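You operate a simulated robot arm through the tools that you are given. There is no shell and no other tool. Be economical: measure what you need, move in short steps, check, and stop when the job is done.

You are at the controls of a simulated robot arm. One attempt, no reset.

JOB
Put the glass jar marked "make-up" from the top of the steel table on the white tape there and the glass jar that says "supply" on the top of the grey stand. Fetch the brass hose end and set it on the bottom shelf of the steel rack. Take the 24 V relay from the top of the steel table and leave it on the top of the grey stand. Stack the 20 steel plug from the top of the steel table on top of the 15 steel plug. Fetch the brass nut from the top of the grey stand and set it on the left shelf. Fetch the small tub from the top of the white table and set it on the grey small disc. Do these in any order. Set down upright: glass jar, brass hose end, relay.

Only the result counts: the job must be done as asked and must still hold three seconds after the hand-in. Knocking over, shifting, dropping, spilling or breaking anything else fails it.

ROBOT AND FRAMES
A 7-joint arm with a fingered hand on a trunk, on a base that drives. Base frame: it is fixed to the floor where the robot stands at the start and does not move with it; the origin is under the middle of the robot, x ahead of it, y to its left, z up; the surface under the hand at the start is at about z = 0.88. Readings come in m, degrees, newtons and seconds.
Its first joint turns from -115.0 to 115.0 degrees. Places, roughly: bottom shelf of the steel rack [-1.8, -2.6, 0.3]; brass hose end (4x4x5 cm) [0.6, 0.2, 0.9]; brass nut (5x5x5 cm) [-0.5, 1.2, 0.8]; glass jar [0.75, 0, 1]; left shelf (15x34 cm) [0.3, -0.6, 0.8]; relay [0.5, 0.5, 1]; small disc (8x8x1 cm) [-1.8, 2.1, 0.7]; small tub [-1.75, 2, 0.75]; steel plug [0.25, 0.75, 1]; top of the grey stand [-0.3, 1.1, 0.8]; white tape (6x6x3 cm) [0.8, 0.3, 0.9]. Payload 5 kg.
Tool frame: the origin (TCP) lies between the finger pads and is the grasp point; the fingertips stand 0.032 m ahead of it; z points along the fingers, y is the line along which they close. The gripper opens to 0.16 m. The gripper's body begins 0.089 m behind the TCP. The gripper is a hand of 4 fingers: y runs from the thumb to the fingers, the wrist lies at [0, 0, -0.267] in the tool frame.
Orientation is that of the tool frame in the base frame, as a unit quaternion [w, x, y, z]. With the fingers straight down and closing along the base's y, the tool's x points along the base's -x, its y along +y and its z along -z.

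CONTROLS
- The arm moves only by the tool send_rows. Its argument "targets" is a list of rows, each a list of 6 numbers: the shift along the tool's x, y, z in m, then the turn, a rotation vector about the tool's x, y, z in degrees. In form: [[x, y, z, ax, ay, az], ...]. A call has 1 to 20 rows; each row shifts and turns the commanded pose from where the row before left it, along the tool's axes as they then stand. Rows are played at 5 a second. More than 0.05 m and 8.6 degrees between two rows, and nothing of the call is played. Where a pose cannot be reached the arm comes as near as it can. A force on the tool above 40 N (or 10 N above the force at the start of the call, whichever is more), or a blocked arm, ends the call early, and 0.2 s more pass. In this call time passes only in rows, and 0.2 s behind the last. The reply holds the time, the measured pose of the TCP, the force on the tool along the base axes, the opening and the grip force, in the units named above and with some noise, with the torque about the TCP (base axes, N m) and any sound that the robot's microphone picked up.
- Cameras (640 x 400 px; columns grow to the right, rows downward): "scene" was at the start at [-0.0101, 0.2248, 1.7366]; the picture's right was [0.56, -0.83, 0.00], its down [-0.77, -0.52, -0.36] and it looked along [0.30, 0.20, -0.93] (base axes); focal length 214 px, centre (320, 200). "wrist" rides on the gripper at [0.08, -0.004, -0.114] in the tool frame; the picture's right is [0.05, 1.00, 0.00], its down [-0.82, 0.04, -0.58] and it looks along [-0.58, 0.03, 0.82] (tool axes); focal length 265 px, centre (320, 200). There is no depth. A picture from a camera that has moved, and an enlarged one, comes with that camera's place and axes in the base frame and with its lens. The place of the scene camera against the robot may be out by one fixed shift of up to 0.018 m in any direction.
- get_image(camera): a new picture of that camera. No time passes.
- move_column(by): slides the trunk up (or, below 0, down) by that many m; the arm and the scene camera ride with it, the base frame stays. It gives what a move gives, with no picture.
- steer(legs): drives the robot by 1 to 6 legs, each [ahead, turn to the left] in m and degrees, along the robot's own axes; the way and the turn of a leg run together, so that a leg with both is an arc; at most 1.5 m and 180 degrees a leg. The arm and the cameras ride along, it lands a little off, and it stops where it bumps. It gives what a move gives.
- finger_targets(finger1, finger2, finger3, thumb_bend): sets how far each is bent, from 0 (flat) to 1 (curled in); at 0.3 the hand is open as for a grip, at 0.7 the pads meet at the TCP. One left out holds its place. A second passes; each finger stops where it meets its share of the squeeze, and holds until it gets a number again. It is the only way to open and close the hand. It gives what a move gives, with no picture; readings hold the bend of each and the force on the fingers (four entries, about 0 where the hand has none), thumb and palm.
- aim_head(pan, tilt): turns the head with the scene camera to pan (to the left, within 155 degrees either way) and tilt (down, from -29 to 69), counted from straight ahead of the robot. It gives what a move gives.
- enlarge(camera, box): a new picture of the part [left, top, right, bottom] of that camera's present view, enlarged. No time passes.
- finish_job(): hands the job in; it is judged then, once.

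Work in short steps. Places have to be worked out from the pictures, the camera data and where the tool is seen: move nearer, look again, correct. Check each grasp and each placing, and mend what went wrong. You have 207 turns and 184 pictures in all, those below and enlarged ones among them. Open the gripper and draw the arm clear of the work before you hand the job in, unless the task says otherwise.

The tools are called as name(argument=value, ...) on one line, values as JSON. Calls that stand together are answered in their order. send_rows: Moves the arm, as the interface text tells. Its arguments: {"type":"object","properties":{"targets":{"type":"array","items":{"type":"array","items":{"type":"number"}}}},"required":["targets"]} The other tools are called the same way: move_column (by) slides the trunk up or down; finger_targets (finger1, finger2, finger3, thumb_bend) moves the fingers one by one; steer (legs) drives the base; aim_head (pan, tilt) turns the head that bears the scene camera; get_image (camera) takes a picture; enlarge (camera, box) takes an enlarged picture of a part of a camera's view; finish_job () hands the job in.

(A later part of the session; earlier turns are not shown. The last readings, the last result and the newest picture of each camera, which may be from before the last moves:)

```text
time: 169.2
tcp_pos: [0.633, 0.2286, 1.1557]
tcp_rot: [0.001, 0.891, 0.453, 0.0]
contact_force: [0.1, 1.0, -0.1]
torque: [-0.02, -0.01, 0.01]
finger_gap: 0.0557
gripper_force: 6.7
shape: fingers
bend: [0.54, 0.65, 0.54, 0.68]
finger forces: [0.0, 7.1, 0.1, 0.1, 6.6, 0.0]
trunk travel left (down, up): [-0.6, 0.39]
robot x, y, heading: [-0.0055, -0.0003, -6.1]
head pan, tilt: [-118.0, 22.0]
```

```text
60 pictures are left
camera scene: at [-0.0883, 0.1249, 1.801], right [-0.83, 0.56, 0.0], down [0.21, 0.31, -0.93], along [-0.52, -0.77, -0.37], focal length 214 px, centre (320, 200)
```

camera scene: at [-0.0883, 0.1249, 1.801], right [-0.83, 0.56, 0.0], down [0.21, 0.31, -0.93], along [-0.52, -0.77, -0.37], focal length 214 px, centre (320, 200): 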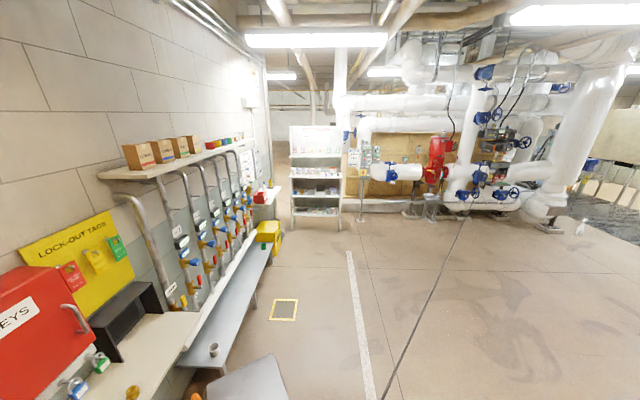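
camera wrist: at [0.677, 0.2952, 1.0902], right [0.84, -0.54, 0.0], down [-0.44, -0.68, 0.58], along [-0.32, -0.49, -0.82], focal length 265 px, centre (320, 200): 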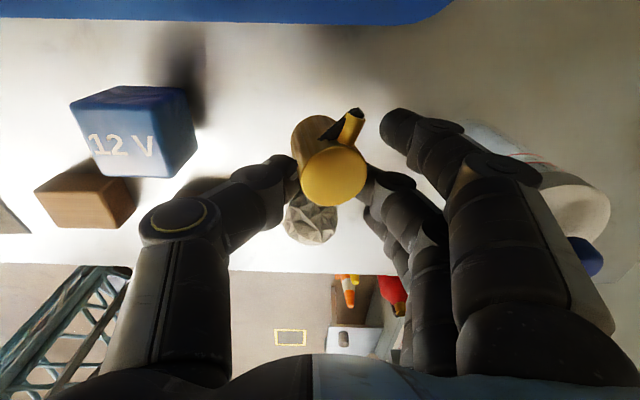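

The steel rack is ahead at column ~315. I zoom in on it.

enlarge(camera="scene", box=[270, 110, 370, 240])

enlarge(camera="wrist", box=[250, 80, 400, 220])

```text
3.08 times, centred on (320, 175) of scene
camera zoom: at [-0.0883, 0.1249, 1.801], right [-0.83, 0.56, 0.0], down [0.21, 0.31, -0.93], along [-0.52, -0.77, -0.37], focal length 660 px, centre (320, 277)
```

zoom: 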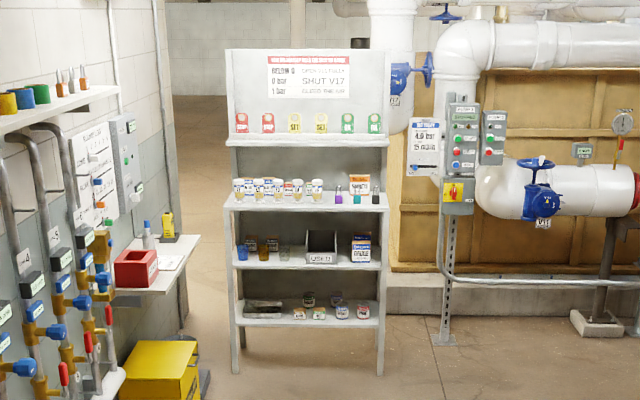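

```text
2.86 times, centred on (325, 150) of wrist
camera zoom: at [0.6777, 0.2969, 1.2696], right [0.84, -0.55, 0.0], down [-0.44, -0.68, 0.58], along [-0.32, -0.49, -0.82], focal length 758 px, centre (306, 343)
```

zoom: 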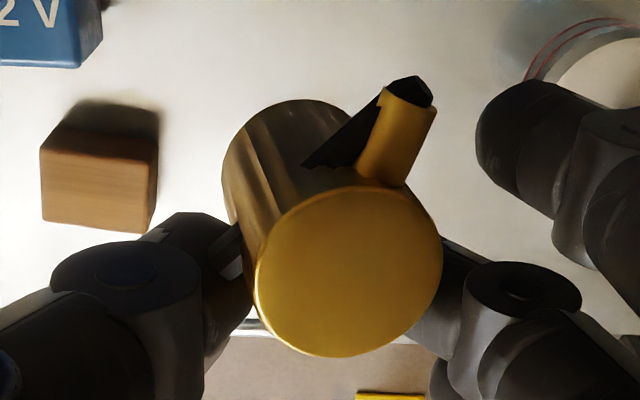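

The bottom shelf has only ~0.25 m clearance, so I'll need a hand pitched ~45° there. Plan: set the hose end down upright on the free right part of the table (~(0.75, -0.02)) and re-grasp it with a pitched hand. First I carry it there and level it (it leans ~12°).

send_rows(targets=[[-0.0222, 0.0402, 0, 0, 0, 0], [-0.0222, 0.0402, 0, 0, 0, 0], [-0.0222, 0.0402, 0, 0, 0, 0], [-0.0222, 0.0402, 0, 0, 0, 0], [-0.0222, 0.0402, 0, 0, 0, 0], [-0.0222, 0.0402, 0, 0, 0, 0], [0, 0, 0, -6, 0, 0], [0, 0, 0, -6, 0, 0]])

aim_head(pan=10, tilt=60)

get_image(camera="wrist")

enlarge(camera="scene", box=[280, 100, 440, 260])

```text
time: 171.0
tcp_pos: [0.7487, -0.022, 1.1561]
tcp_rot: [0.094, 0.886, 0.451, 0.047]
contact_force: [-0.4, -0.3, -0.6]
torque: [0.0, -0.04, -0.01]
finger_gap: 0.0556
gripper_force: 6.4
shape: fingers
bend: [0.54, 0.65, 0.54, 0.68]
finger forces: [0.0, 6.9, 0.0, 0.0, 6.4, 0.0]
trunk travel left (down, up): [-0.6, 0.39]
robot x, y, heading: [-0.0041, 0.006, -5.7]
head pan, tilt: [-118.0, 22.0]
```

```text
time: 173.1
tcp_pos: [0.7487, -0.0218, 1.1545]
tcp_rot: [0.093, 0.886, 0.452, 0.047]
contact_force: [0.1, 0.6, -0.8]
torque: [-0.02, 0.01, -0.03]
finger_gap: 0.0554
gripper_force: 6.7
shape: fingers
bend: [0.54, 0.65, 0.54, 0.68]
finger forces: [0.1, 6.9, 0.1, 0.0, 6.3, 0.1]
trunk travel left (down, up): [-0.6, 0.39]
robot x, y, heading: [-0.0033, 0.0081, -6.2]
head pan, tilt: [10.0, 60.0]
```

```text
57 pictures are left
camera wrist: at [0.7739, 0.06, 1.2662], right [0.82, -0.53, 0.21], down [-0.54, -0.61, 0.58], along [-0.18, -0.58, -0.79], focal length 265 px, centre (320, 200)
```

wrist: 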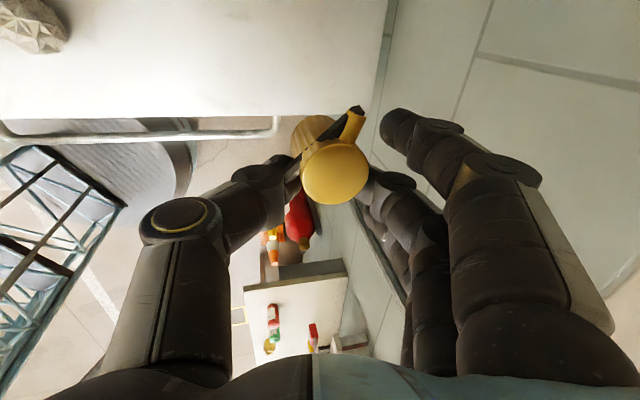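

```text
2.50 times, centred on (360, 180) of scene
camera zoom: at [0.0304, 0.2059, 1.7461], right [0.07, -1.0, 0.0], down [-0.86, -0.06, -0.5], along [0.5, 0.03, -0.87], focal length 536 px, centre (220, 250)
```

zoom: 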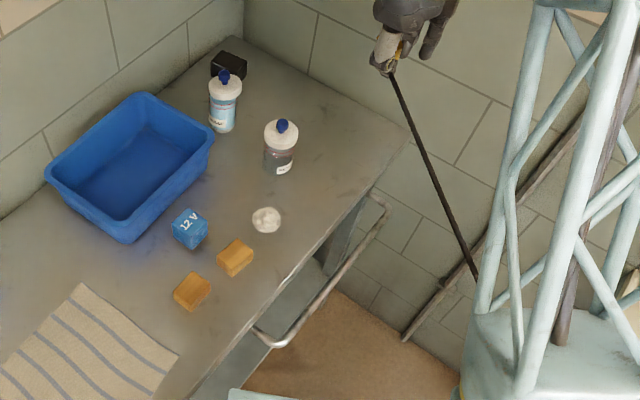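

The spot is free; I shift 3 cm inward and lower the hose end to the table.

send_rows(targets=[[0.03, 0, 0, 0, 0, 0], [0, -0.0089, 0.042, 0, 0, 0], [0, -0.0089, 0.042, 0, 0, 0], [0, -0.0089, 0.042, 0, 0, 0], [0, -0.0089, 0.042, 0, 0, 0], [0, -0.0083, 0.039, 0, 0, 0]])

enlarge(camera="wrist", box=[230, 60, 420, 230])

enlarge(camera="scene", box=[340, 100, 440, 200])

```text
time: 174.5
tcp_pos: [0.7688, 0.0028, 0.9424]
tcp_rot: [0.094, 0.886, 0.451, 0.047]
contact_force: [-0.3, 0.6, 0.3]
torque: [-0.01, 0.02, 0.02]
finger_gap: 0.0553
gripper_force: 6.6
shape: fingers
bend: [0.54, 0.65, 0.54, 0.68]
finger forces: [0.1, 6.7, 0.1, 0.1, 6.2, 0.0]
trunk travel left (down, up): [-0.6, 0.39]
robot x, y, heading: [-0.0007, 0.007, -6.1]
head pan, tilt: [10.0, 60.0]
```

```text
2.35 times, centred on (325, 145) of wrist
camera zoom: at [0.7941, 0.0844, 1.0537], right [0.82, -0.53, 0.21], down [-0.54, -0.61, 0.58], along [-0.18, -0.58, -0.79], focal length 624 px, centre (308, 329)
```

zoom: 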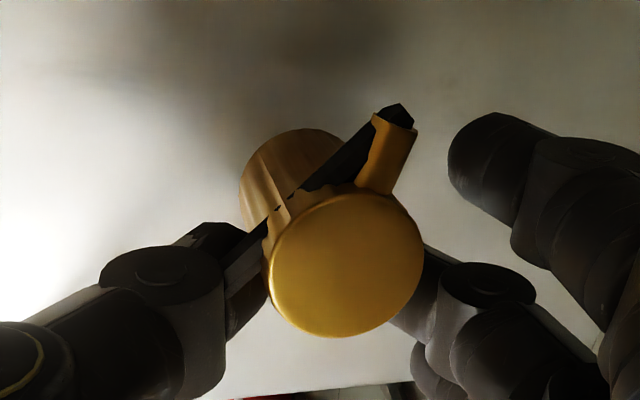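

```text
4.00 times, centred on (390, 150) of scene
camera zoom: at [0.0312, 0.2062, 1.746], right [0.07, -1.0, 0.0], down [-0.86, -0.06, -0.5], along [0.5, 0.03, -0.87], focal length 858 px, centre (40, 400)
```

zoom: 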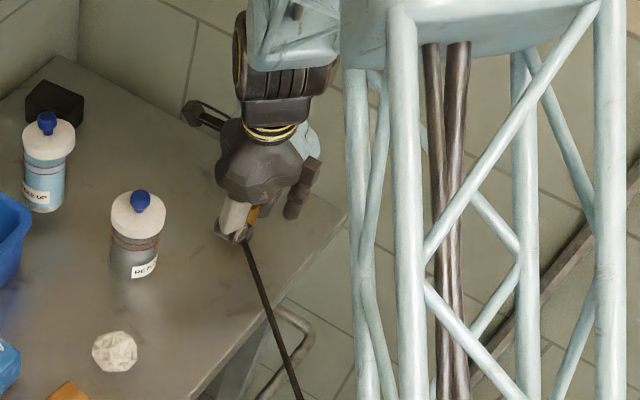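

By vanishing-point check the cylinder is upright now. I step down to contact.

send_rows(targets=[[0, -0.0021, 0.0098, 0, 0, 0], [0, -0.0008, 0.004, 0, 0, 0]])

send_rows(targets=[[0, -0.0006, 0.003, 0, 0, 0], [0, -0.0004, 0.002, 0, 0, 0]])

```text
time: 175.1
tcp_pos: [0.7669, 0.0026, 0.9291]
tcp_rot: [0.093, 0.886, 0.452, 0.046]
contact_force: [-0.9, 0.5, -0.4]
torque: [-0.02, 0.02, 0.02]
finger_gap: 0.0555
gripper_force: 6.3
shape: fingers
bend: [0.54, 0.65, 0.54, 0.68]
finger forces: [0.0, 6.7, 0.1, 0.1, 6.2, 0.0]
trunk travel left (down, up): [-0.6, 0.39]
robot x, y, heading: [-0.0025, 0.0069, -6.4]
head pan, tilt: [10.0, 60.0]
```

```text
time: 175.7
tcp_pos: [0.7671, 0.0022, 0.9255]
tcp_rot: [0.094, 0.886, 0.451, 0.047]
contact_force: [-0.6, -0.3, -0.6]
torque: [-0.03, 0.02, -0.01]
finger_gap: 0.0553
gripper_force: 6.7
shape: fingers
bend: [0.54, 0.65, 0.54, 0.68]
finger forces: [0.1, 6.7, 0.0, 0.0, 6.2, 0.1]
trunk travel left (down, up): [-0.6, 0.39]
robot x, y, heading: [-0.0023, 0.0051, -6.4]
head pan, tilt: [10.0, 60.0]
```

Nearly there; a few more small steps.

send_rows(targets=[[0, -0.0004, 0.002, 0, 0, 0], [0, -0.0004, 0.002, 0, 0, 0]])

send_rows(targets=[[0, -0.0004, 0.002, 0, 0, 0]])

```text
time: 176.3
tcp_pos: [0.7664, 0.0034, 0.922]
tcp_rot: [0.094, 0.886, 0.451, 0.047]
contact_force: [-0.7, -0.9, 7.0]
torque: [-0.03, -0.08, 0.03]
finger_gap: 0.0548
gripper_force: 8.0
shape: fingers
bend: [0.54, 0.65, 0.54, 0.68]
finger forces: [0.0, 9.2, 0.0, 0.1, 6.8, 0.0]
trunk travel left (down, up): [-0.6, 0.39]
robot x, y, heading: [-0.0009, 0.0025, -6.0]
head pan, tilt: [10.0, 60.0]
```

```text
time: 176.7
tcp_pos: [0.7662, 0.0032, 0.9194]
tcp_rot: [0.093, 0.886, 0.451, 0.048]
contact_force: [-1.5, 0.2, 18.1]
torque: [-0.11, -0.14, 0.02]
finger_gap: 0.054
gripper_force: 10.9
shape: fingers
bend: [0.54, 0.67, 0.54, 0.69]
finger forces: [0.0, 13.2, 0.0, 0.0, 9.2, 0.0]
trunk travel left (down, up): [-0.6, 0.39]
robot x, y, heading: [-0.0018, 0.0073, -6.1]
head pan, tilt: [10.0, 60.0]
```

Contact. I open, rise, and check that it stands upright.

finger_targets(finger1=0.5, finger2=0.52, finger3=0.5, thumb_bend=0.5)

send_rows(targets=[[0, 0.0062, -0.03, 0, 0, 0], [0, 0.0083, -0.04, 0, 0, 0], [0, 0.0083, -0.04, 6, 0, 0], [0, 0.0042, -0.04, 6, 0, 0]])

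get_image(camera="wrist")

enlarge(camera="scene", box=[320, 110, 440, 230])

```text
time: 177.7
tcp_pos: [0.7652, 0.0024, 0.9213]
tcp_rot: [0.094, 0.886, 0.452, 0.048]
contact_force: [3.0, -0.4, 38.2]
torque: [0.38, 0.33, -0.04]
finger_gap: 0.0631
gripper_force: 19.8
shape: fingers
bend: [0.5, 0.52, 0.5, 0.62]
finger forces: [0.1, 0.1, 0.0, 0.1, 39.3, 0.0]
trunk travel left (down, up): [-0.6, 0.39]
robot x, y, heading: [-0.0035, 0.0042, -6.3]
head pan, tilt: [10.0, 60.0]
```

```text
time: 178.7
tcp_pos: [0.7661, 0.0035, 1.0705]
tcp_rot: [-0.001, 0.891, 0.455, -0.001]
contact_force: [0.4, -0.8, 0.7]
torque: [0.01, 0.03, -0.02]
finger_gap: 0.0909
gripper_force: 0.1
shape: fingers
bend: [0.5, 0.52, 0.5, 0.5]
finger forces: [0.1, 0.0, 0.0, 0.0, 0.0, 0.0]
trunk travel left (down, up): [-0.6, 0.39]
robot x, y, heading: [-0.0029, 0.0075, -6.3]
head pan, tilt: [10.0, 60.0]
```

```text
53 pictures are left
camera wrist: at [0.8111, 0.0707, 1.1847], right [0.84, -0.54, 0.0], down [-0.44, -0.68, 0.58], along [-0.32, -0.48, -0.82], focal length 265 px, centre (320, 200)
```

wrist: 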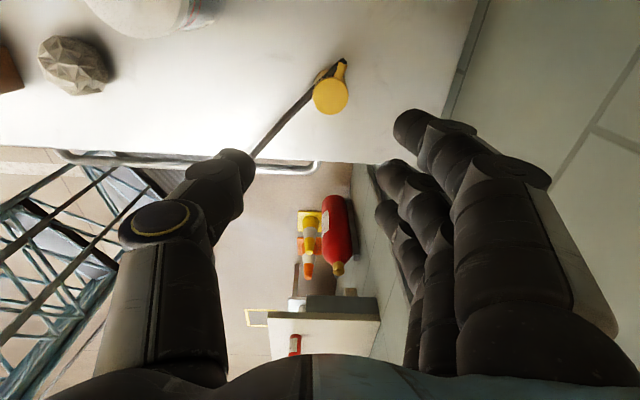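

```text
3.33 times, centred on (380, 170) of scene
camera zoom: at [0.0303, 0.2053, 1.746], right [0.07, -1.0, 0.0], down [-0.86, -0.06, -0.5], along [0.5, 0.03, -0.87], focal length 715 px, centre (120, 300)
```

zoom: 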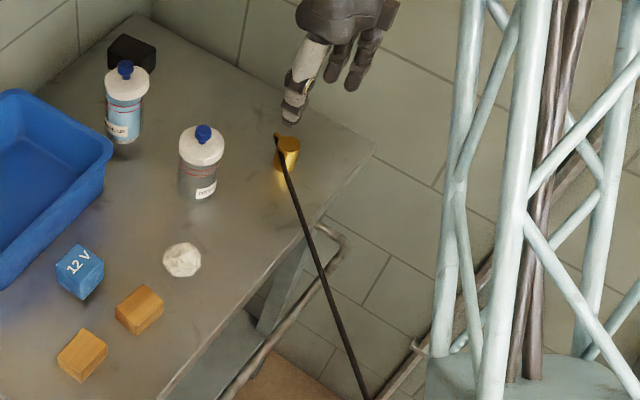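

It stands upright at about (0.780, 0.012). Now I rise, rotate the hand 29° and pitch it 45° (fingers pointing forward-down, away from the robot), curling finger 3, which would be the lower one.

send_rows(targets=[[0, 0, -0.045, 0, 0, 0], [0, 0, -0.045, 0, 0, 0], [0, 0, 0, 0, 0, 7.25], [0, 0, 0, 0, 0, 7.25], [0, 0, 0, 0, 0, 7.25], [0, 0, 0, 0, 0, 7.25], [0, 0, 0, 0, 7.5, 0], [0, 0, 0, 0, 7.5, 0], [0, 0, 0, 0, 7.5, 0], [0, 0, 0, 0, 7.5, 0], [0, 0, 0, 0, 7.5, 0], [0, 0, 0, 0, 7.5, 0]])

finger_targets(finger1=0.5, finger2=0.5, finger3=1.0, thumb_bend=0.48)

get_image(camera="wrist")

get_image(camera="scene")

```text
time: 181.5
tcp_pos: [0.7465, 0.1301, 1.1239]
tcp_rot: [-0.097, 0.891, 0.291, 0.336]
contact_force: [0.4, 0.4, -0.5]
torque: [-0.02, 0.01, -0.01]
finger_gap: 0.0912
gripper_force: 0.0
shape: fingers
bend: [0.5, 0.52, 0.5, 0.5]
finger forces: [0.0, 0.0, 0.0, 0.0, 0.1, 0.0]
trunk travel left (down, up): [-0.6, 0.39]
robot x, y, heading: [-0.0047, -0.0017, -6.1]
head pan, tilt: [10.0, 60.0]
stopped in row 12: the arm was blocked; the commanded pose is now the measured one
```

```text
time: 182.5
tcp_pos: [0.7486, 0.1289, 1.1232]
tcp_rot: [-0.097, 0.891, 0.291, 0.336]
contact_force: [0.0, -1.2, 0.8]
torque: [0.04, 0.02, -0.01]
finger_gap: 0.0946
gripper_force: 0.1
shape: fingers
bend: [0.5, 0.5, 1.0, 0.48]
finger forces: [0.0, 0.1, 0.0, 0.1, 0.0, 0.1]
trunk travel left (down, up): [-0.6, 0.39]
robot x, y, heading: [-0.0022, 0.0053, -6.0]
head pan, tilt: [10.0, 60.0]
```

```text
51 pictures are left
camera wrist: at [0.733, 0.1272, 1.2622], right [0.61, -0.79, 0.06], down [-0.78, -0.62, -0.1], along [0.11, 0.02, -0.99], focal length 265 px, centre (320, 200)
```

wrist: 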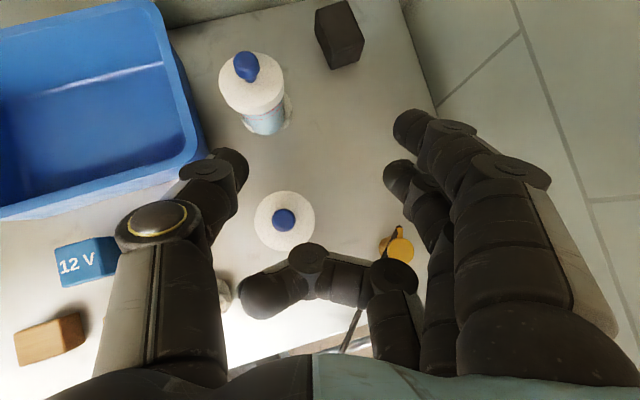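

```text
50 pictures are left
camera scene: at [0.0305, 0.2058, 1.7461], right [0.07, -1.0, 0.0], down [-0.86, -0.06, -0.5], along [0.5, 0.03, -0.87], focal length 214 px, centre (320, 200)
```

scene: 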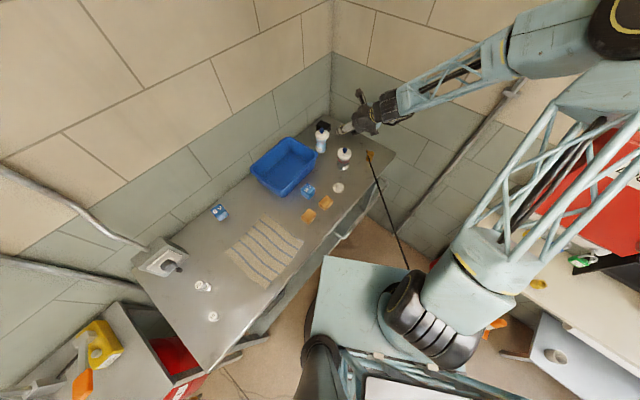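

The last pitch row hit a joint limit; the hand is now pitched ~41° from vertical and faces 34° left, which is usable. I try moving it (at height) toward the hose end and see whether the pose holds.

send_rows(targets=[[-0.0209, 0.028, -0.0172, 0, 0, 0], [-0.0209, 0.028, -0.0172, 0, 0, 0], [-0.0209, 0.028, -0.0172, 0, 0, 0], [-0.0209, 0.028, -0.0172, 0, 0, 0]])

```text
time: 183.5
tcp_pos: [0.7243, -0.0266, 1.1234]
tcp_rot: [-0.098, 0.89, 0.29, 0.337]
contact_force: [0.0, -0.2, -0.2]
torque: [0.03, 0.0, 0.03]
finger_gap: 0.095
gripper_force: 0.0
shape: fingers
bend: [0.5, 0.5, 1.0, 0.48]
finger forces: [0.1, 0.0, 0.0, 0.1, 0.1, 0.0]
trunk travel left (down, up): [-0.6, 0.39]
robot x, y, heading: [-0.0016, 0.0017, -6.2]
head pan, tilt: [10.0, 60.0]
```

The pose holds there. I lower to the standoff point behind the hose end and look.

send_rows(targets=[[-0.0282, -0.001, 0.0326, 0, 0, 0], [-0.0282, -0.001, 0.0326, 0, 0, 0], [-0.0282, -0.001, 0.0326, 0, 0, 0]])

get_image(camera="wrist")

enlarge(camera="scene", box=[320, 110, 440, 230])

```text
time: 184.3
tcp_pos: [0.7259, -0.0249, 0.996]
tcp_rot: [-0.097, 0.891, 0.289, 0.337]
contact_force: [0.0, 0.1, -0.7]
torque: [0.0, 0.01, -0.02]
finger_gap: 0.0949
gripper_force: 0.1
shape: fingers
bend: [0.5, 0.5, 1.0, 0.48]
finger forces: [0.1, 0.1, 0.0, 0.1, 0.0, 0.0]
trunk travel left (down, up): [-0.6, 0.39]
robot x, y, heading: [-0.0003, 0.003, -6.5]
head pan, tilt: [10.0, 60.0]
```

```text
49 pictures are left
camera wrist: at [0.7113, -0.0273, 1.1343], right [0.61, -0.79, 0.06], down [-0.78, -0.62, -0.1], along [0.11, 0.02, -0.99], focal length 265 px, centre (320, 200)
```

wrist: 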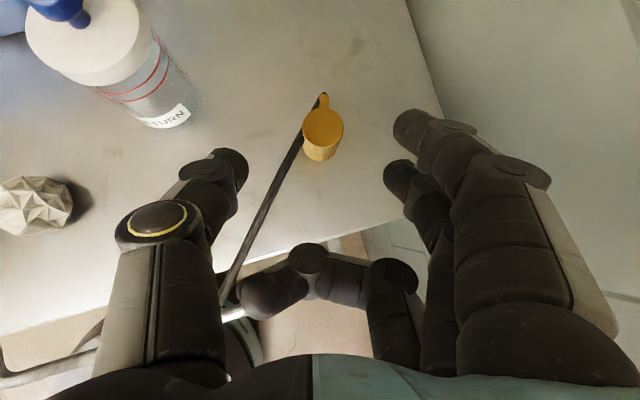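

```text
3.33 times, centred on (380, 170) of scene
camera zoom: at [0.0312, 0.2053, 1.7462], right [0.06, -1.0, 0.0], down [-0.86, -0.06, -0.5], along [0.5, 0.03, -0.87], focal length 715 px, centre (120, 300)
```

zoom: 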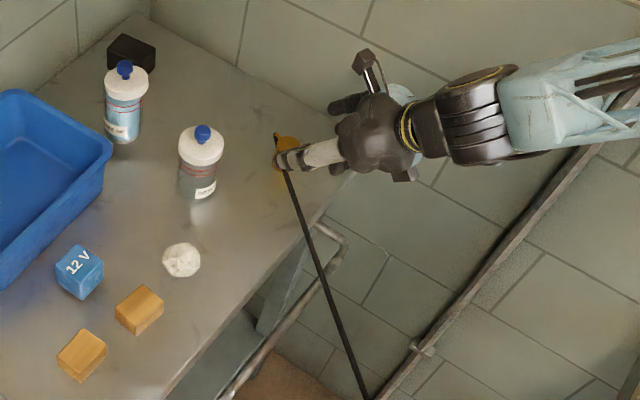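

The hose end lies exactly along the hand's axis. I advance 6 cm along it and check finger 3's clearance.

send_rows(targets=[[0, 0.001, 0.03, 0, 0, 0], [0, 0, 0.03, 0, 0, 0]])

get_image(camera="wrist")

```text
time: 184.9
tcp_pos: [0.7606, -0.0027, 0.9484]
tcp_rot: [-0.098, 0.891, 0.291, 0.336]
contact_force: [0.0, 0.1, -0.3]
torque: [0.02, 0.0, 0.05]
finger_gap: 0.0948
gripper_force: 0.1
shape: fingers
bend: [0.5, 0.5, 1.0, 0.48]
finger forces: [0.0, 0.1, 0.1, 0.0, 0.0, 0.0]
trunk travel left (down, up): [-0.6, 0.39]
robot x, y, heading: [-0.0009, 0.0044, -6.3]
head pan, tilt: [10.0, 60.0]
```

```text
47 pictures are left
camera wrist: at [0.7454, -0.0058, 1.087], right [0.61, -0.79, 0.06], down [-0.78, -0.62, -0.1], along [0.11, 0.02, -0.99], focal length 265 px, centre (320, 200)
```

wrist: 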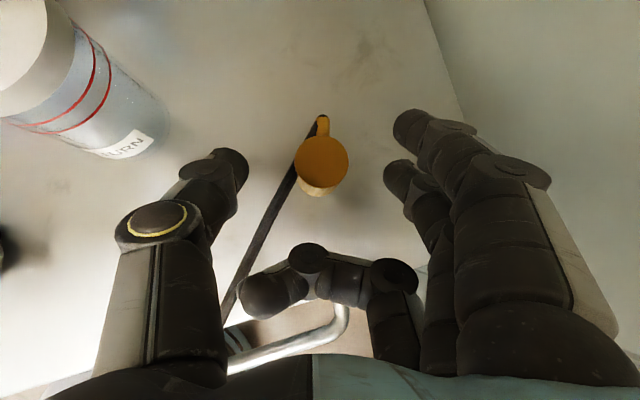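

Nub and finger 3 are clear of the pinch line. I advance the last 3 cm and close thumb and finger 2.

send_rows(targets=[[0, 0.001, 0.02, 0, 0, 0], [0, 0, 0.013, 0, 0, 0]])

finger_targets(finger2=0.7, thumb_bend=0.7)

get_image(camera="wrist")

```text
time: 185.5
tcp_pos: [0.7776, 0.0103, 0.9246]
tcp_rot: [-0.097, 0.89, 0.291, 0.336]
contact_force: [1.2, 0.8, 0.1]
torque: [-0.03, 0.0, -0.02]
finger_gap: 0.0948
gripper_force: 0.1
shape: fingers
bend: [0.5, 0.5, 1.0, 0.48]
finger forces: [0.0, 0.0, 0.0, 0.0, 0.0, 0.0]
trunk travel left (down, up): [-0.6, 0.39]
robot x, y, heading: [-0.0036, 0.0014, -6.2]
head pan, tilt: [10.0, 60.0]
```

```text
time: 186.5
tcp_pos: [0.7782, 0.0089, 0.9239]
tcp_rot: [-0.098, 0.891, 0.292, 0.335]
contact_force: [-0.1, 0.7, 0.4]
torque: [-0.01, -0.01, 0.01]
finger_gap: 0.057
gripper_force: 2.4
shape: fingers
bend: [0.5, 0.69, 1.0, 0.69]
finger forces: [0.1, 1.1, 1.3, 0.0, 1.5, 0.0]
trunk travel left (down, up): [-0.6, 0.39]
robot x, y, heading: [0.0004, 0.0059, -6.4]
head pan, tilt: [10.0, 60.0]
```

```text
46 pictures are left
camera wrist: at [0.763, 0.0069, 1.0629], right [0.61, -0.79, 0.06], down [-0.78, -0.62, -0.1], along [0.11, 0.02, -0.99], focal length 265 px, centre (320, 200)
```

wrist: 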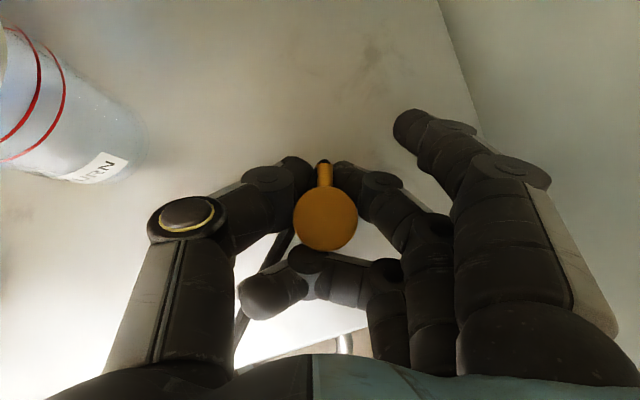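

The fingertips closed just ahead of the cylinder. I reopen, back off 14 mm along the tool axis and close again.

finger_targets(finger2=0.5, thumb_bend=0.48)

send_rows(targets=[[0, 0, -0.014, 0, 0, 0]])

finger_targets(finger2=0.7, thumb_bend=0.7)

get_image(camera="wrist")

```text
time: 187.5
tcp_pos: [0.7785, 0.0095, 0.9239]
tcp_rot: [-0.098, 0.89, 0.291, 0.336]
contact_force: [-0.4, 0.5, 0.2]
torque: [0.01, 0.0, 0.01]
finger_gap: 0.0946
gripper_force: 0.1
shape: fingers
bend: [0.5, 0.5, 1.0, 0.48]
finger forces: [0.0, 0.0, 0.0, 0.0, 0.0, 0.1]
trunk travel left (down, up): [-0.6, 0.39]
robot x, y, heading: [-0.0025, 0.0019, -6.1]
head pan, tilt: [10.0, 60.0]
```

```text
time: 187.9
tcp_pos: [0.7696, 0.0033, 0.9341]
tcp_rot: [-0.097, 0.89, 0.291, 0.337]
contact_force: [-0.6, -0.1, 0.4]
torque: [0.02, 0.0, -0.02]
finger_gap: 0.0949
gripper_force: 0.1
shape: fingers
bend: [0.5, 0.5, 1.0, 0.48]
finger forces: [0.0, 0.0, 0.1, 0.0, 0.0, 0.1]
trunk travel left (down, up): [-0.6, 0.39]
robot x, y, heading: [-0.0002, 0.0055, -6.2]
head pan, tilt: [10.0, 60.0]
```

```text
time: 188.9
tcp_pos: [0.77, 0.0026, 0.9348]
tcp_rot: [-0.098, 0.89, 0.291, 0.335]
contact_force: [0.2, -0.1, 0.5]
torque: [-0.01, 0.02, 0.01]
finger_gap: 0.056
gripper_force: 1.2
shape: fingers
bend: [0.5, 0.69, 1.0, 0.7]
finger forces: [0.0, 0.6, 1.0, 0.1, 0.8, 0.0]
trunk travel left (down, up): [-0.6, 0.39]
robot x, y, heading: [0.0022, 0.0019, -6.2]
head pan, tilt: [10.0, 60.0]
```

```text
45 pictures are left
camera wrist: at [0.7555, 0.0012, 1.0728], right [0.61, -0.79, 0.06], down [-0.78, -0.62, -0.1], along [0.11, 0.02, -0.99], focal length 265 px, centre (320, 200)
```

wrist: 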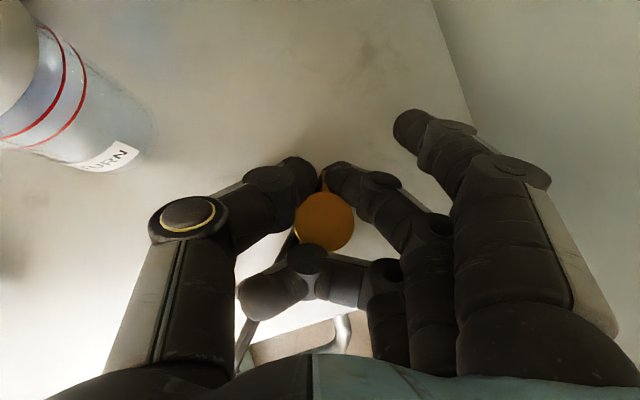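

The pinch plane is too high, so the tips squeeze the cylinder backward. I reopen and shift the hand down-back (-x of tool) so that the tips meet the cylinder's middle.

finger_targets(finger2=0.5, thumb_bend=0.48)

send_rows(targets=[[0, 0, -0.012, 0, 0, 0], [-0.0265, 0.002, 0, 0, 0, 0]])

get_image(camera="wrist")

```text
time: 189.9
tcp_pos: [0.7706, 0.0041, 0.9344]
tcp_rot: [-0.097, 0.891, 0.29, 0.335]
contact_force: [0.2, 0.3, 0.2]
torque: [0.01, 0.0, -0.02]
finger_gap: 0.0947
gripper_force: 0.2
shape: fingers
bend: [0.5, 0.5, 1.0, 0.48]
finger forces: [0.0, 0.1, 0.3, 0.0, 0.0, 0.0]
trunk travel left (down, up): [-0.6, 0.39]
robot x, y, heading: [-0.0052, 0.0059, -6.3]
head pan, tilt: [10.0, 60.0]
```

```text
time: 190.5
tcp_pos: [0.7484, -0.0135, 0.9262]
tcp_rot: [-0.099, 0.89, 0.29, 0.337]
contact_force: [0.4, -0.2, -0.4]
torque: [0.02, 0.03, 0.03]
finger_gap: 0.0945
gripper_force: 0.0
shape: fingers
bend: [0.5, 0.5, 1.0, 0.48]
finger forces: [0.1, 0.0, 0.0, 0.0, 0.0, 0.0]
trunk travel left (down, up): [-0.6, 0.39]
robot x, y, heading: [-0.0045, 0.0049, -6.3]
head pan, tilt: [10.0, 60.0]
```

```text
44 pictures are left
camera wrist: at [0.7334, -0.0162, 1.0644], right [0.61, -0.79, 0.05], down [-0.78, -0.62, -0.1], along [0.11, 0.02, -0.99], focal length 265 px, centre (320, 200)
```

wrist: 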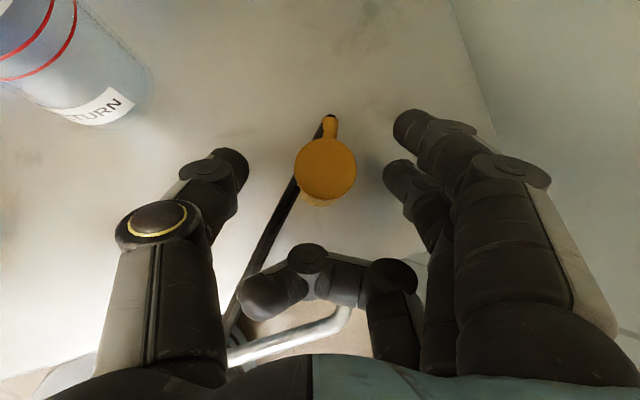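

Now the fingertips are level with the cylinder's centre. I close again.

finger_targets(finger2=0.7, thumb_bend=0.7)

get_image(camera="wrist")

```text
time: 191.5
tcp_pos: [0.7486, -0.0136, 0.9248]
tcp_rot: [-0.098, 0.891, 0.291, 0.335]
contact_force: [-0.2, -0.5, -1.3]
torque: [-0.01, 0.0, -0.01]
finger_gap: 0.0653
gripper_force: 9.9
shape: fingers
bend: [0.5, 0.63, 1.0, 0.67]
finger forces: [0.0, 9.8, 0.1, 0.1, 9.9, 0.0]
trunk travel left (down, up): [-0.6, 0.39]
robot x, y, heading: [-0.004, 0.0042, -6.2]
head pan, tilt: [10.0, 60.0]
```

```text
43 pictures are left
camera wrist: at [0.7337, -0.0162, 1.0643], right [0.61, -0.79, 0.06], down [-0.78, -0.62, -0.1], along [0.11, 0.02, -0.99], focal length 265 px, centre (320, 200)
```

wrist: 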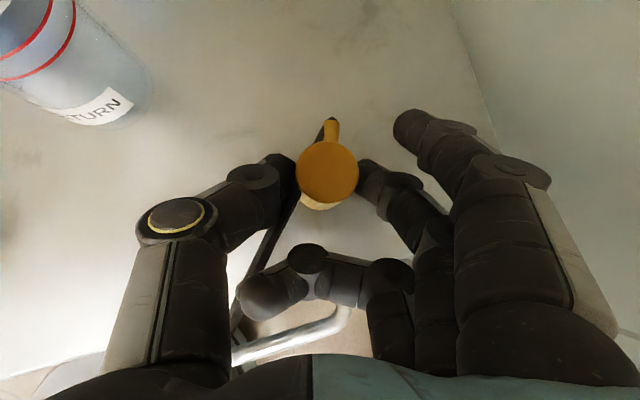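

A firm pinch (9.8 N). I lift straight up and check that it stays upright.

send_rows(targets=[[0.0131, 0.0005, -0.0151, 0, 0, 0], [0.0295, 0.001, -0.0341, 0, 0, 0], [0.0295, 0.001, -0.0341, 0, 0, 0], [0.0295, 0.001, -0.0341, 0, 0, 0], [0.0295, 0.001, -0.0341, 0, 0, 0]])

get_image(camera="wrist")

enlarge(camera="scene", box=[310, 80, 450, 220])

```text
time: 192.7
tcp_pos: [0.7479, -0.0139, 1.1267]
tcp_rot: [-0.098, 0.89, 0.292, 0.335]
contact_force: [0.2, 0.9, -0.7]
torque: [-0.01, 0.0, -0.05]
finger_gap: 0.065
gripper_force: 9.9
shape: fingers
bend: [0.5, 0.63, 1.0, 0.67]
finger forces: [0.0, 9.7, 0.1, 0.1, 9.8, 0.1]
trunk travel left (down, up): [-0.6, 0.39]
robot x, y, heading: [-0.0022, 0.0039, -6.2]
head pan, tilt: [10.0, 60.0]
```

```text
42 pictures are left
camera wrist: at [0.7331, -0.0163, 1.2651], right [0.61, -0.79, 0.06], down [-0.78, -0.62, -0.1], along [0.11, 0.02, -0.99], focal length 265 px, centre (320, 200)
```

wrist: 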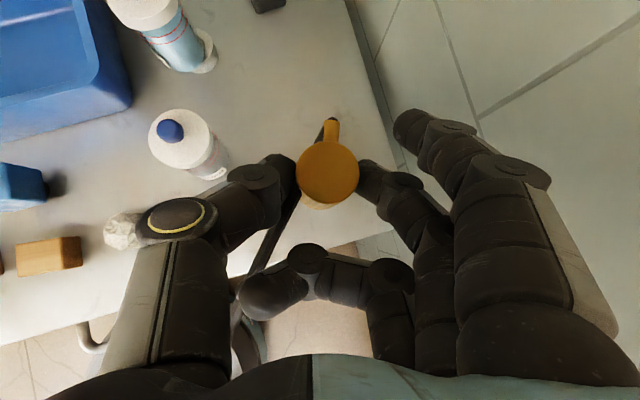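

```text
2.86 times, centred on (380, 150) of scene
camera zoom: at [0.0299, 0.2064, 1.7459], right [0.07, -1.0, 0.0], down [-0.86, -0.06, -0.5], along [0.5, 0.03, -0.87], focal length 613 px, centre (149, 343)
```

zoom: 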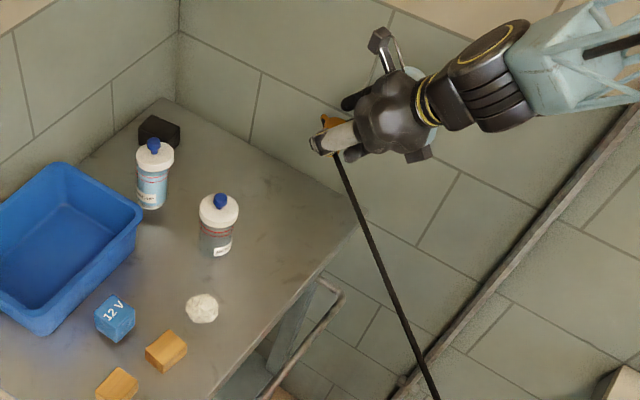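

It hangs upright. To drive to the rack I first pull the arm in to ~0.5 m so it clears the lock box when turning.

send_rows(targets=[[-0.0252, -0.0243, -0.0226, 0, 0, 0], [-0.0252, -0.0243, -0.0226, 0, 0, 0], [-0.0252, -0.0243, -0.0226, 0, 0, 0], [-0.0252, -0.0243, -0.0226, 0, 0, 0], [-0.0252, -0.0243, -0.0226, 0, 0, 0], [-0.0252, -0.0243, -0.0226, 0, 0, 0]])

get_image(camera="scene")

```text
time: 194.1
tcp_pos: [0.5265, -0.0279, 1.1359]
tcp_rot: [-0.098, 0.891, 0.292, 0.335]
contact_force: [-0.9, 0.5, -0.9]
torque: [-0.03, -0.01, -0.03]
finger_gap: 0.0654
gripper_force: 9.9
shape: fingers
bend: [0.5, 0.63, 1.0, 0.67]
finger forces: [0.0, 9.7, 0.0, 0.0, 9.8, 0.0]
out of reach, approached as far as the arm can: row 6
trunk travel left (down, up): [-0.6, 0.39]
robot x, y, heading: [-0.0033, 0.0031, -6.3]
head pan, tilt: [10.0, 60.0]
```

```text
40 pictures are left
camera scene: at [0.0298, 0.2053, 1.7461], right [0.07, -1.0, 0.0], down [-0.86, -0.06, -0.5], along [0.5, 0.03, -0.87], focal length 214 px, centre (320, 200)
```

scene: 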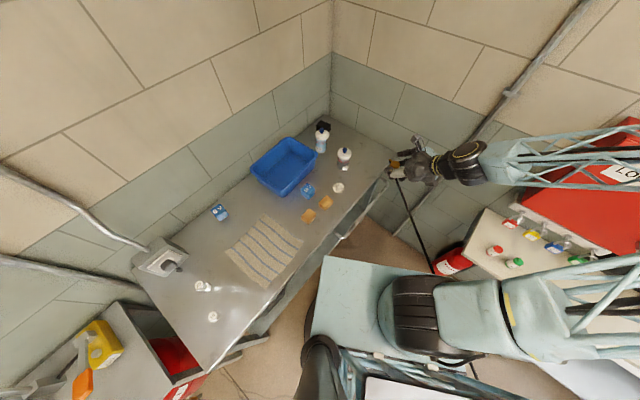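

The elbow sticks out toward the lock box, so I first back the base 0.5 m into the open, then turn right toward the rack.

steer(legs=[[-0.5, 0], [0, -106]])

aim_head(pan=0, tilt=30)

get_image(camera="scene")

```text
time: 201.8
tcp_pos: [-0.6898, -0.4373, 1.1353]
tcp_rot: [0.212, 0.761, -0.547, 0.278]
contact_force: [0.3, 0.4, -0.4]
torque: [0.0, 0.0, 0.03]
finger_gap: 0.0648
gripper_force: 9.4
shape: fingers
bend: [0.5, 0.63, 1.0, 0.67]
finger forces: [0.1, 9.4, 0.0, 0.0, 9.3, 0.0]
trunk travel left (down, up): [-0.6, 0.39]
robot x, y, heading: [-0.5026, 0.0563, -113.6]
head pan, tilt: [10.0, 60.0]
```

```text
time: 202.7
tcp_pos: [-0.6896, -0.4381, 1.1359]
tcp_rot: [0.213, 0.761, -0.547, 0.278]
contact_force: [0.6, 0.5, -0.7]
torque: [0.03, -0.01, 0.01]
finger_gap: 0.065
gripper_force: 9.1
shape: fingers
bend: [0.5, 0.63, 1.0, 0.67]
finger forces: [0.0, 9.4, 0.0, 0.0, 9.2, 0.0]
trunk travel left (down, up): [-0.6, 0.39]
robot x, y, heading: [-0.5009, 0.0609, -114.1]
head pan, tilt: [0.0, 30.0]
```

```text
39 pictures are left
camera scene: at [-0.3242, -0.0626, 1.7881], right [-0.91, 0.4, 0.0], down [0.2, 0.46, -0.87], along [-0.35, -0.79, -0.5], focal length 214 px, centre (320, 200)
```

scene: 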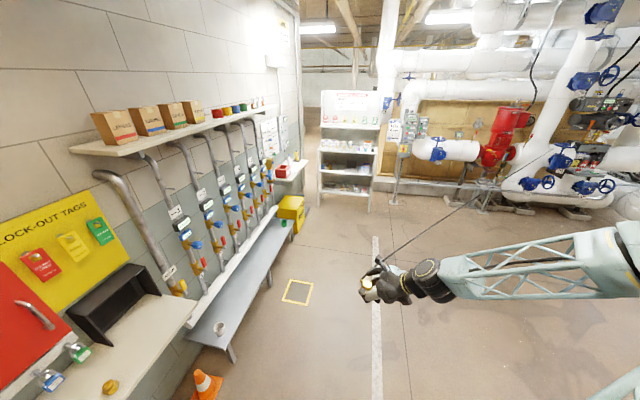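

The way to the rack is open; the hose runs straight to the far pump. I drive 1.5 m ahead and look again.

steer(legs=[[1.5, 0]])

aim_head(pan=-15, tilt=38)

get_image(camera="scene")

```text
time: 210.2
tcp_pos: [-1.2745, -1.8189, 1.1353]
tcp_rot: [0.209, 0.766, -0.539, 0.28]
contact_force: [0.4, 0.6, -0.9]
torque: [0.03, 0.02, -0.04]
finger_gap: 0.0649
gripper_force: 9.2
shape: fingers
bend: [0.5, 0.63, 1.0, 0.67]
finger forces: [0.0, 9.4, 0.1, 0.0, 9.2, 0.0]
trunk travel left (down, up): [-0.6, 0.39]
robot x, y, heading: [-1.0916, -1.3179, -112.6]
head pan, tilt: [0.0, 30.0]
```

```text
time: 210.9
tcp_pos: [-1.2744, -1.8198, 1.1353]
tcp_rot: [0.21, 0.767, -0.538, 0.28]
contact_force: [-0.1, 0.0, -0.6]
torque: [0.02, -0.01, -0.03]
finger_gap: 0.0647
gripper_force: 9.3
shape: fingers
bend: [0.5, 0.63, 1.0, 0.67]
finger forces: [0.0, 9.4, 0.0, 0.1, 9.3, 0.0]
trunk travel left (down, up): [-0.6, 0.39]
robot x, y, heading: [-1.0956, -1.323, -112.5]
head pan, tilt: [-15.0, 38.0]
```

```text
38 pictures are left
camera scene: at [-0.9334, -1.4226, 1.7758], right [-0.79, 0.61, 0.0], down [0.38, 0.49, -0.79], along [-0.48, -0.62, -0.62], focal length 214 px, centre (320, 200)
```

scene: 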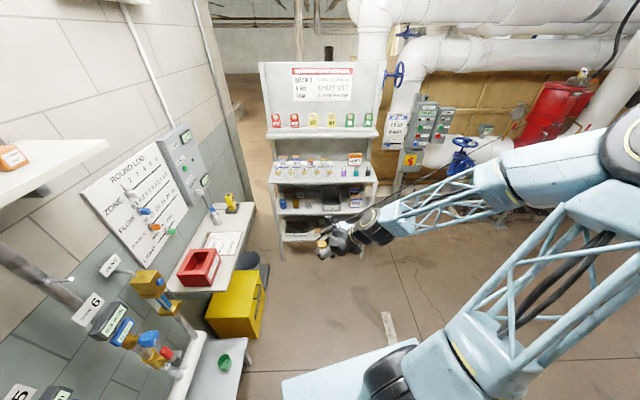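

I lower the trunk by 0.5 m to bring the hand to rack height and to look into the bottom shelf.

move_column(by=-0.5)

aim_head(pan=-12, tilt=22)

enlarge(camera="scene", box=[240, 100, 400, 280])

get_image(camera="wrist")

```text
refused: -0.5 is not a number from -0.4 to 0.4
```

```text
time: 211.7
tcp_pos: [-1.274, -1.8189, 1.1352]
tcp_rot: [0.21, 0.766, -0.54, 0.28]
contact_force: [0.2, 0.2, -0.9]
torque: [0.0, -0.01, 0.01]
finger_gap: 0.065
gripper_force: 9.2
shape: fingers
bend: [0.5, 0.63, 1.0, 0.67]
finger forces: [0.1, 9.4, 0.0, 0.0, 9.3, 0.0]
trunk travel left (down, up): [-0.6, 0.39]
robot x, y, heading: [-1.0946, -1.3212, -112.7]
head pan, tilt: [-12.0, 22.0]
```

```text
2.22 times, centred on (320, 190) of scene
camera zoom: at [-0.9335, -1.4306, 1.8009], right [-0.82, 0.57, 0.0], down [0.21, 0.31, -0.93], along [-0.53, -0.76, -0.38], focal length 477 px, centre (320, 222)
```

zoom: 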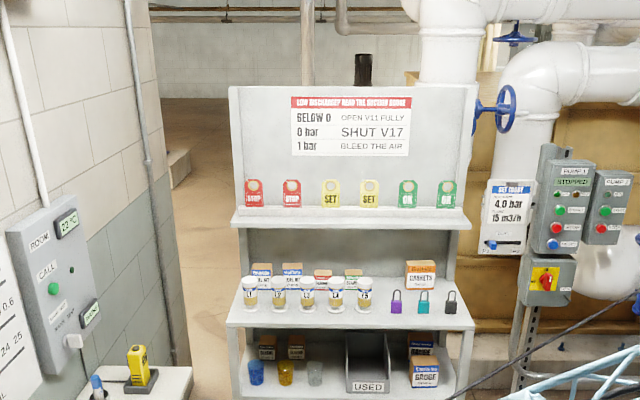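

```text
36 pictures are left
camera wrist: at [-1.2718, -1.8039, 1.2744], right [-0.93, -0.37, 0.05], down [-0.37, 0.92, -0.1], along [-0.01, -0.11, -0.99], focal length 265 px, centre (320, 200)
```

wrist: 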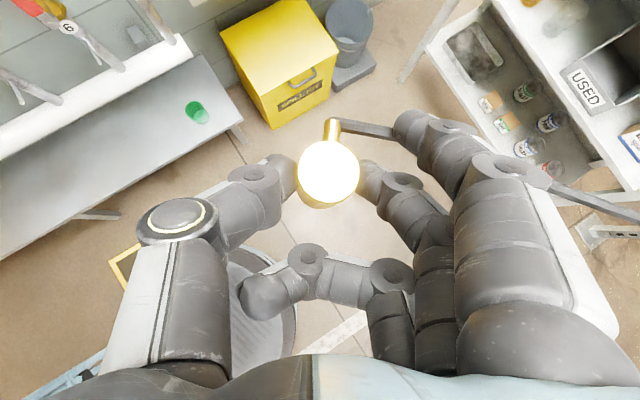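

Trunk moves are limited to 0.4 m each; I lower it 0.4 m and look into the bottom shelf.

move_column(by=-0.4)

aim_head(pan=-12, tilt=38)

enlarge(camera="scene", box=[260, 100, 400, 240])

```text
time: 215.6
tcp_pos: [-1.2757, -1.8195, 0.736]
tcp_rot: [0.209, 0.766, -0.539, 0.279]
contact_force: [0.2, 0.4, -0.5]
torque: [0.0, 0.01, 0.01]
finger_gap: 0.0651
gripper_force: 9.5
shape: fingers
bend: [0.5, 0.63, 1.0, 0.67]
finger forces: [0.0, 9.4, 0.0, 0.1, 9.3, 0.0]
trunk travel left (down, up): [-0.2, 0.79]
robot x, y, heading: [-1.0934, -1.3229, -112.7]
head pan, tilt: [-12.0, 22.0]
```

```text
time: 216.3
tcp_pos: [-1.2737, -1.8191, 0.7369]
tcp_rot: [0.21, 0.766, -0.539, 0.28]
contact_force: [-0.2, -0.1, -0.6]
torque: [0.02, -0.04, 0.04]
finger_gap: 0.0651
gripper_force: 8.7
shape: fingers
bend: [0.5, 0.63, 1.0, 0.67]
finger forces: [0.0, 9.5, 0.1, 0.0, 9.3, 0.0]
trunk travel left (down, up): [-0.2, 0.79]
robot x, y, heading: [-1.0902, -1.3203, -112.6]
head pan, tilt: [-12.0, 38.0]
```

```text
2.86 times, centred on (330, 170) of scene
camera zoom: at [-0.9298, -1.4253, 1.3759], right [-0.82, 0.57, 0.0], down [0.35, 0.51, -0.79], along [-0.45, -0.65, -0.62], focal length 613 px, centre (291, 286)
```

zoom: 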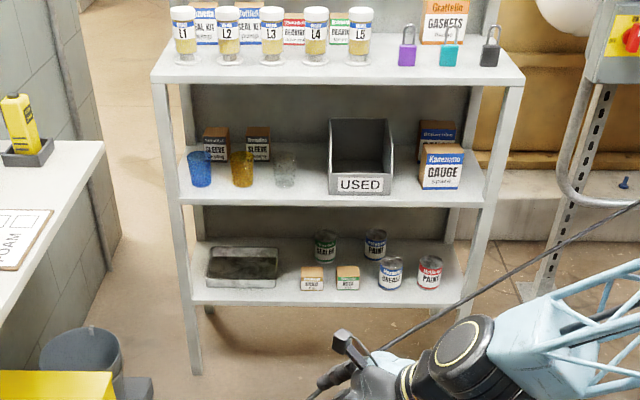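

The bottom shelf carries a tray (left), two small boxes and four cans. I zoom in to find the best free spot and to measure the front edge.

enlarge(camera="scene", box=[290, 172, 380, 216])

```text
7.11 times, centred on (335, 194) of scene
camera zoom: at [-0.9298, -1.4253, 1.3759], right [-0.82, 0.57, 0.0], down [0.35, 0.51, -0.79], along [-0.45, -0.65, -0.62], focal length 1525 px, centre (213, 243)
```

zoom: 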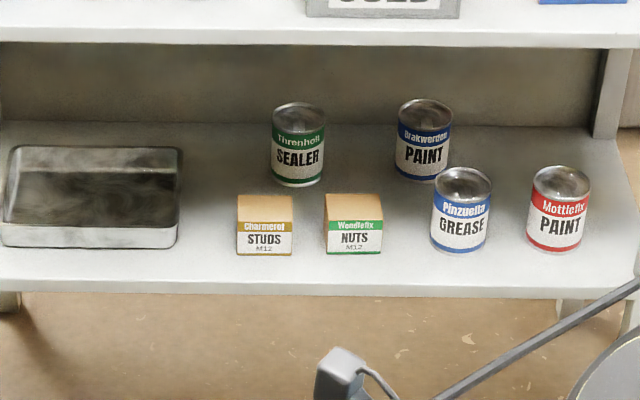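

The shelf has ~4.5 cm free margin in front of the tray/box gap, and with the hand's present slant the hand itself stays outside the rack. I drive 0.5 m closer, then lower the trunk fully.

steer(legs=[[0.5, 0]])

move_column(by=-0.18)

get_image(camera="wrist")

```text
time: 219.3
tcp_pos: [-1.4687, -2.2823, 0.7361]
tcp_rot: [0.21, 0.766, -0.54, 0.28]
contact_force: [-0.8, 0.3, -0.3]
torque: [0.0, 0.0, -0.02]
finger_gap: 0.0648
gripper_force: 9.0
shape: fingers
bend: [0.5, 0.63, 1.0, 0.67]
finger forces: [0.0, 9.3, 0.0, 0.1, 9.2, 0.0]
trunk travel left (down, up): [-0.2, 0.79]
robot x, y, heading: [-1.2882, -1.7851, -112.8]
head pan, tilt: [-12.0, 38.0]
```

```text
time: 221.3
tcp_pos: [-1.4702, -2.2829, 0.5552]
tcp_rot: [0.21, 0.766, -0.539, 0.28]
contact_force: [0.9, -0.2, -0.4]
torque: [-0.02, 0.01, 0.03]
finger_gap: 0.0648
gripper_force: 8.8
shape: fingers
bend: [0.5, 0.63, 1.0, 0.67]
finger forces: [0.1, 9.4, 0.0, 0.0, 9.3, 0.0]
trunk travel left (down, up): [-0.02, 0.97]
robot x, y, heading: [-1.2907, -1.7846, -112.8]
head pan, tilt: [-12.0, 38.0]
```

```text
33 pictures are left
camera wrist: at [-1.4668, -2.2671, 0.6944], right [-0.93, -0.37, 0.05], down [-0.37, 0.92, -0.1], along [-0.01, -0.11, -0.99], focal length 265 px, centre (320, 200)
```

wrist: 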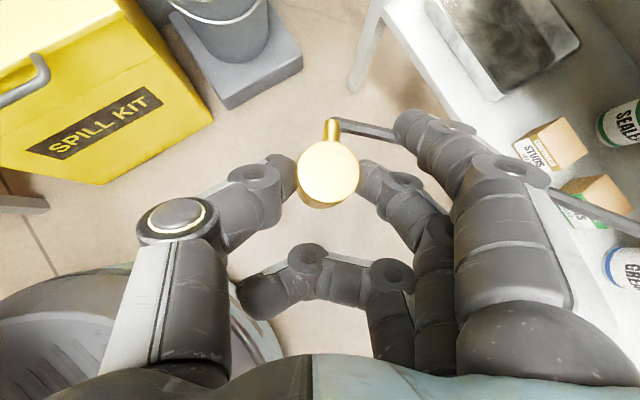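

From here the shelf edge is at n≈-2.985 and the target spot about (-1.674, -2.507). I lower to z≈0.39 first, then move in part way.

send_rows(targets=[[-0.0269, -0.0008, 0.031, 0, 0, 0], [-0.0269, -0.0008, 0.031, 0, 0, 0], [-0.0269, -0.0008, 0.031, 0, 0, 0], [-0.0269, -0.0008, 0.031, 0, 0, 0], [0.0154, 0.0439, 0.0145, 0, 0, 0], [0.0154, 0.0439, 0.0145, 0, 0, 0], [0.0154, 0.0439, 0.0145, 0, 0, 0]])

get_image(camera="wrist")

enlarge(camera="scene", box=[250, 100, 430, 280])

```text
time: 222.9
tcp_pos: [-1.5778, -2.3926, 0.3937]
tcp_rot: [0.21, 0.766, -0.539, 0.279]
contact_force: [-0.3, -0.7, -0.7]
torque: [-0.01, 0.03, -0.01]
finger_gap: 0.0646
gripper_force: 9.5
shape: fingers
bend: [0.5, 0.63, 1.0, 0.67]
finger forces: [0.0, 9.6, 0.0, 0.0, 9.5, 0.1]
out of reach, approached as far as the arm can: row 1
trunk travel left (down, up): [-0.02, 0.97]
robot x, y, heading: [-1.291, -1.783, -112.9]
head pan, tilt: [-12.0, 38.0]
```

```text
32 pictures are left
camera wrist: at [-1.5756, -2.3777, 0.5316], right [-0.93, -0.37, 0.05], down [-0.37, 0.92, -0.1], along [-0.01, -0.11, -0.99], focal length 265 px, centre (320, 200)
```

wrist: 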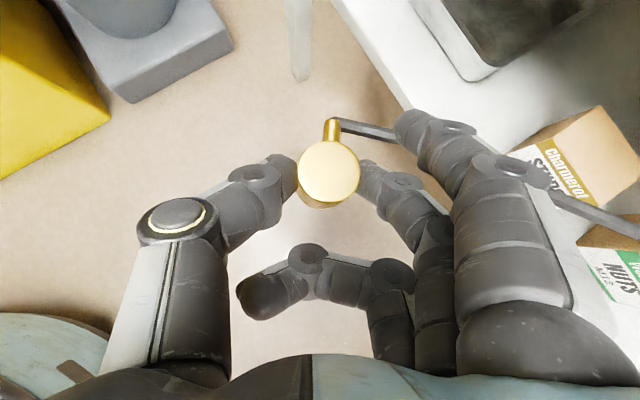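

```text
2.22 times, centred on (340, 190) of scene
camera zoom: at [-1.1243, -1.8887, 1.1958], right [-0.82, 0.57, 0.0], down [0.35, 0.51, -0.79], along [-0.45, -0.65, -0.62], focal length 477 px, centre (276, 222)
```

zoom: 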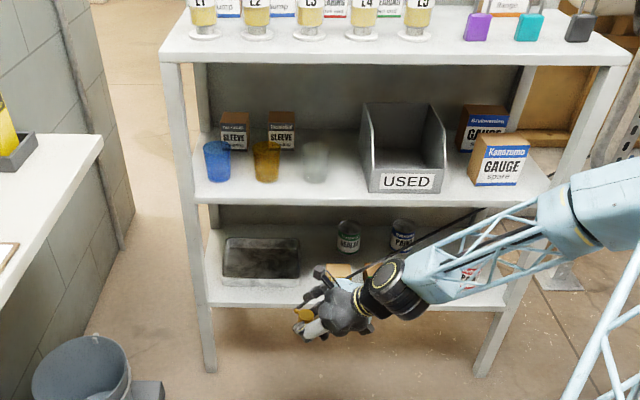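

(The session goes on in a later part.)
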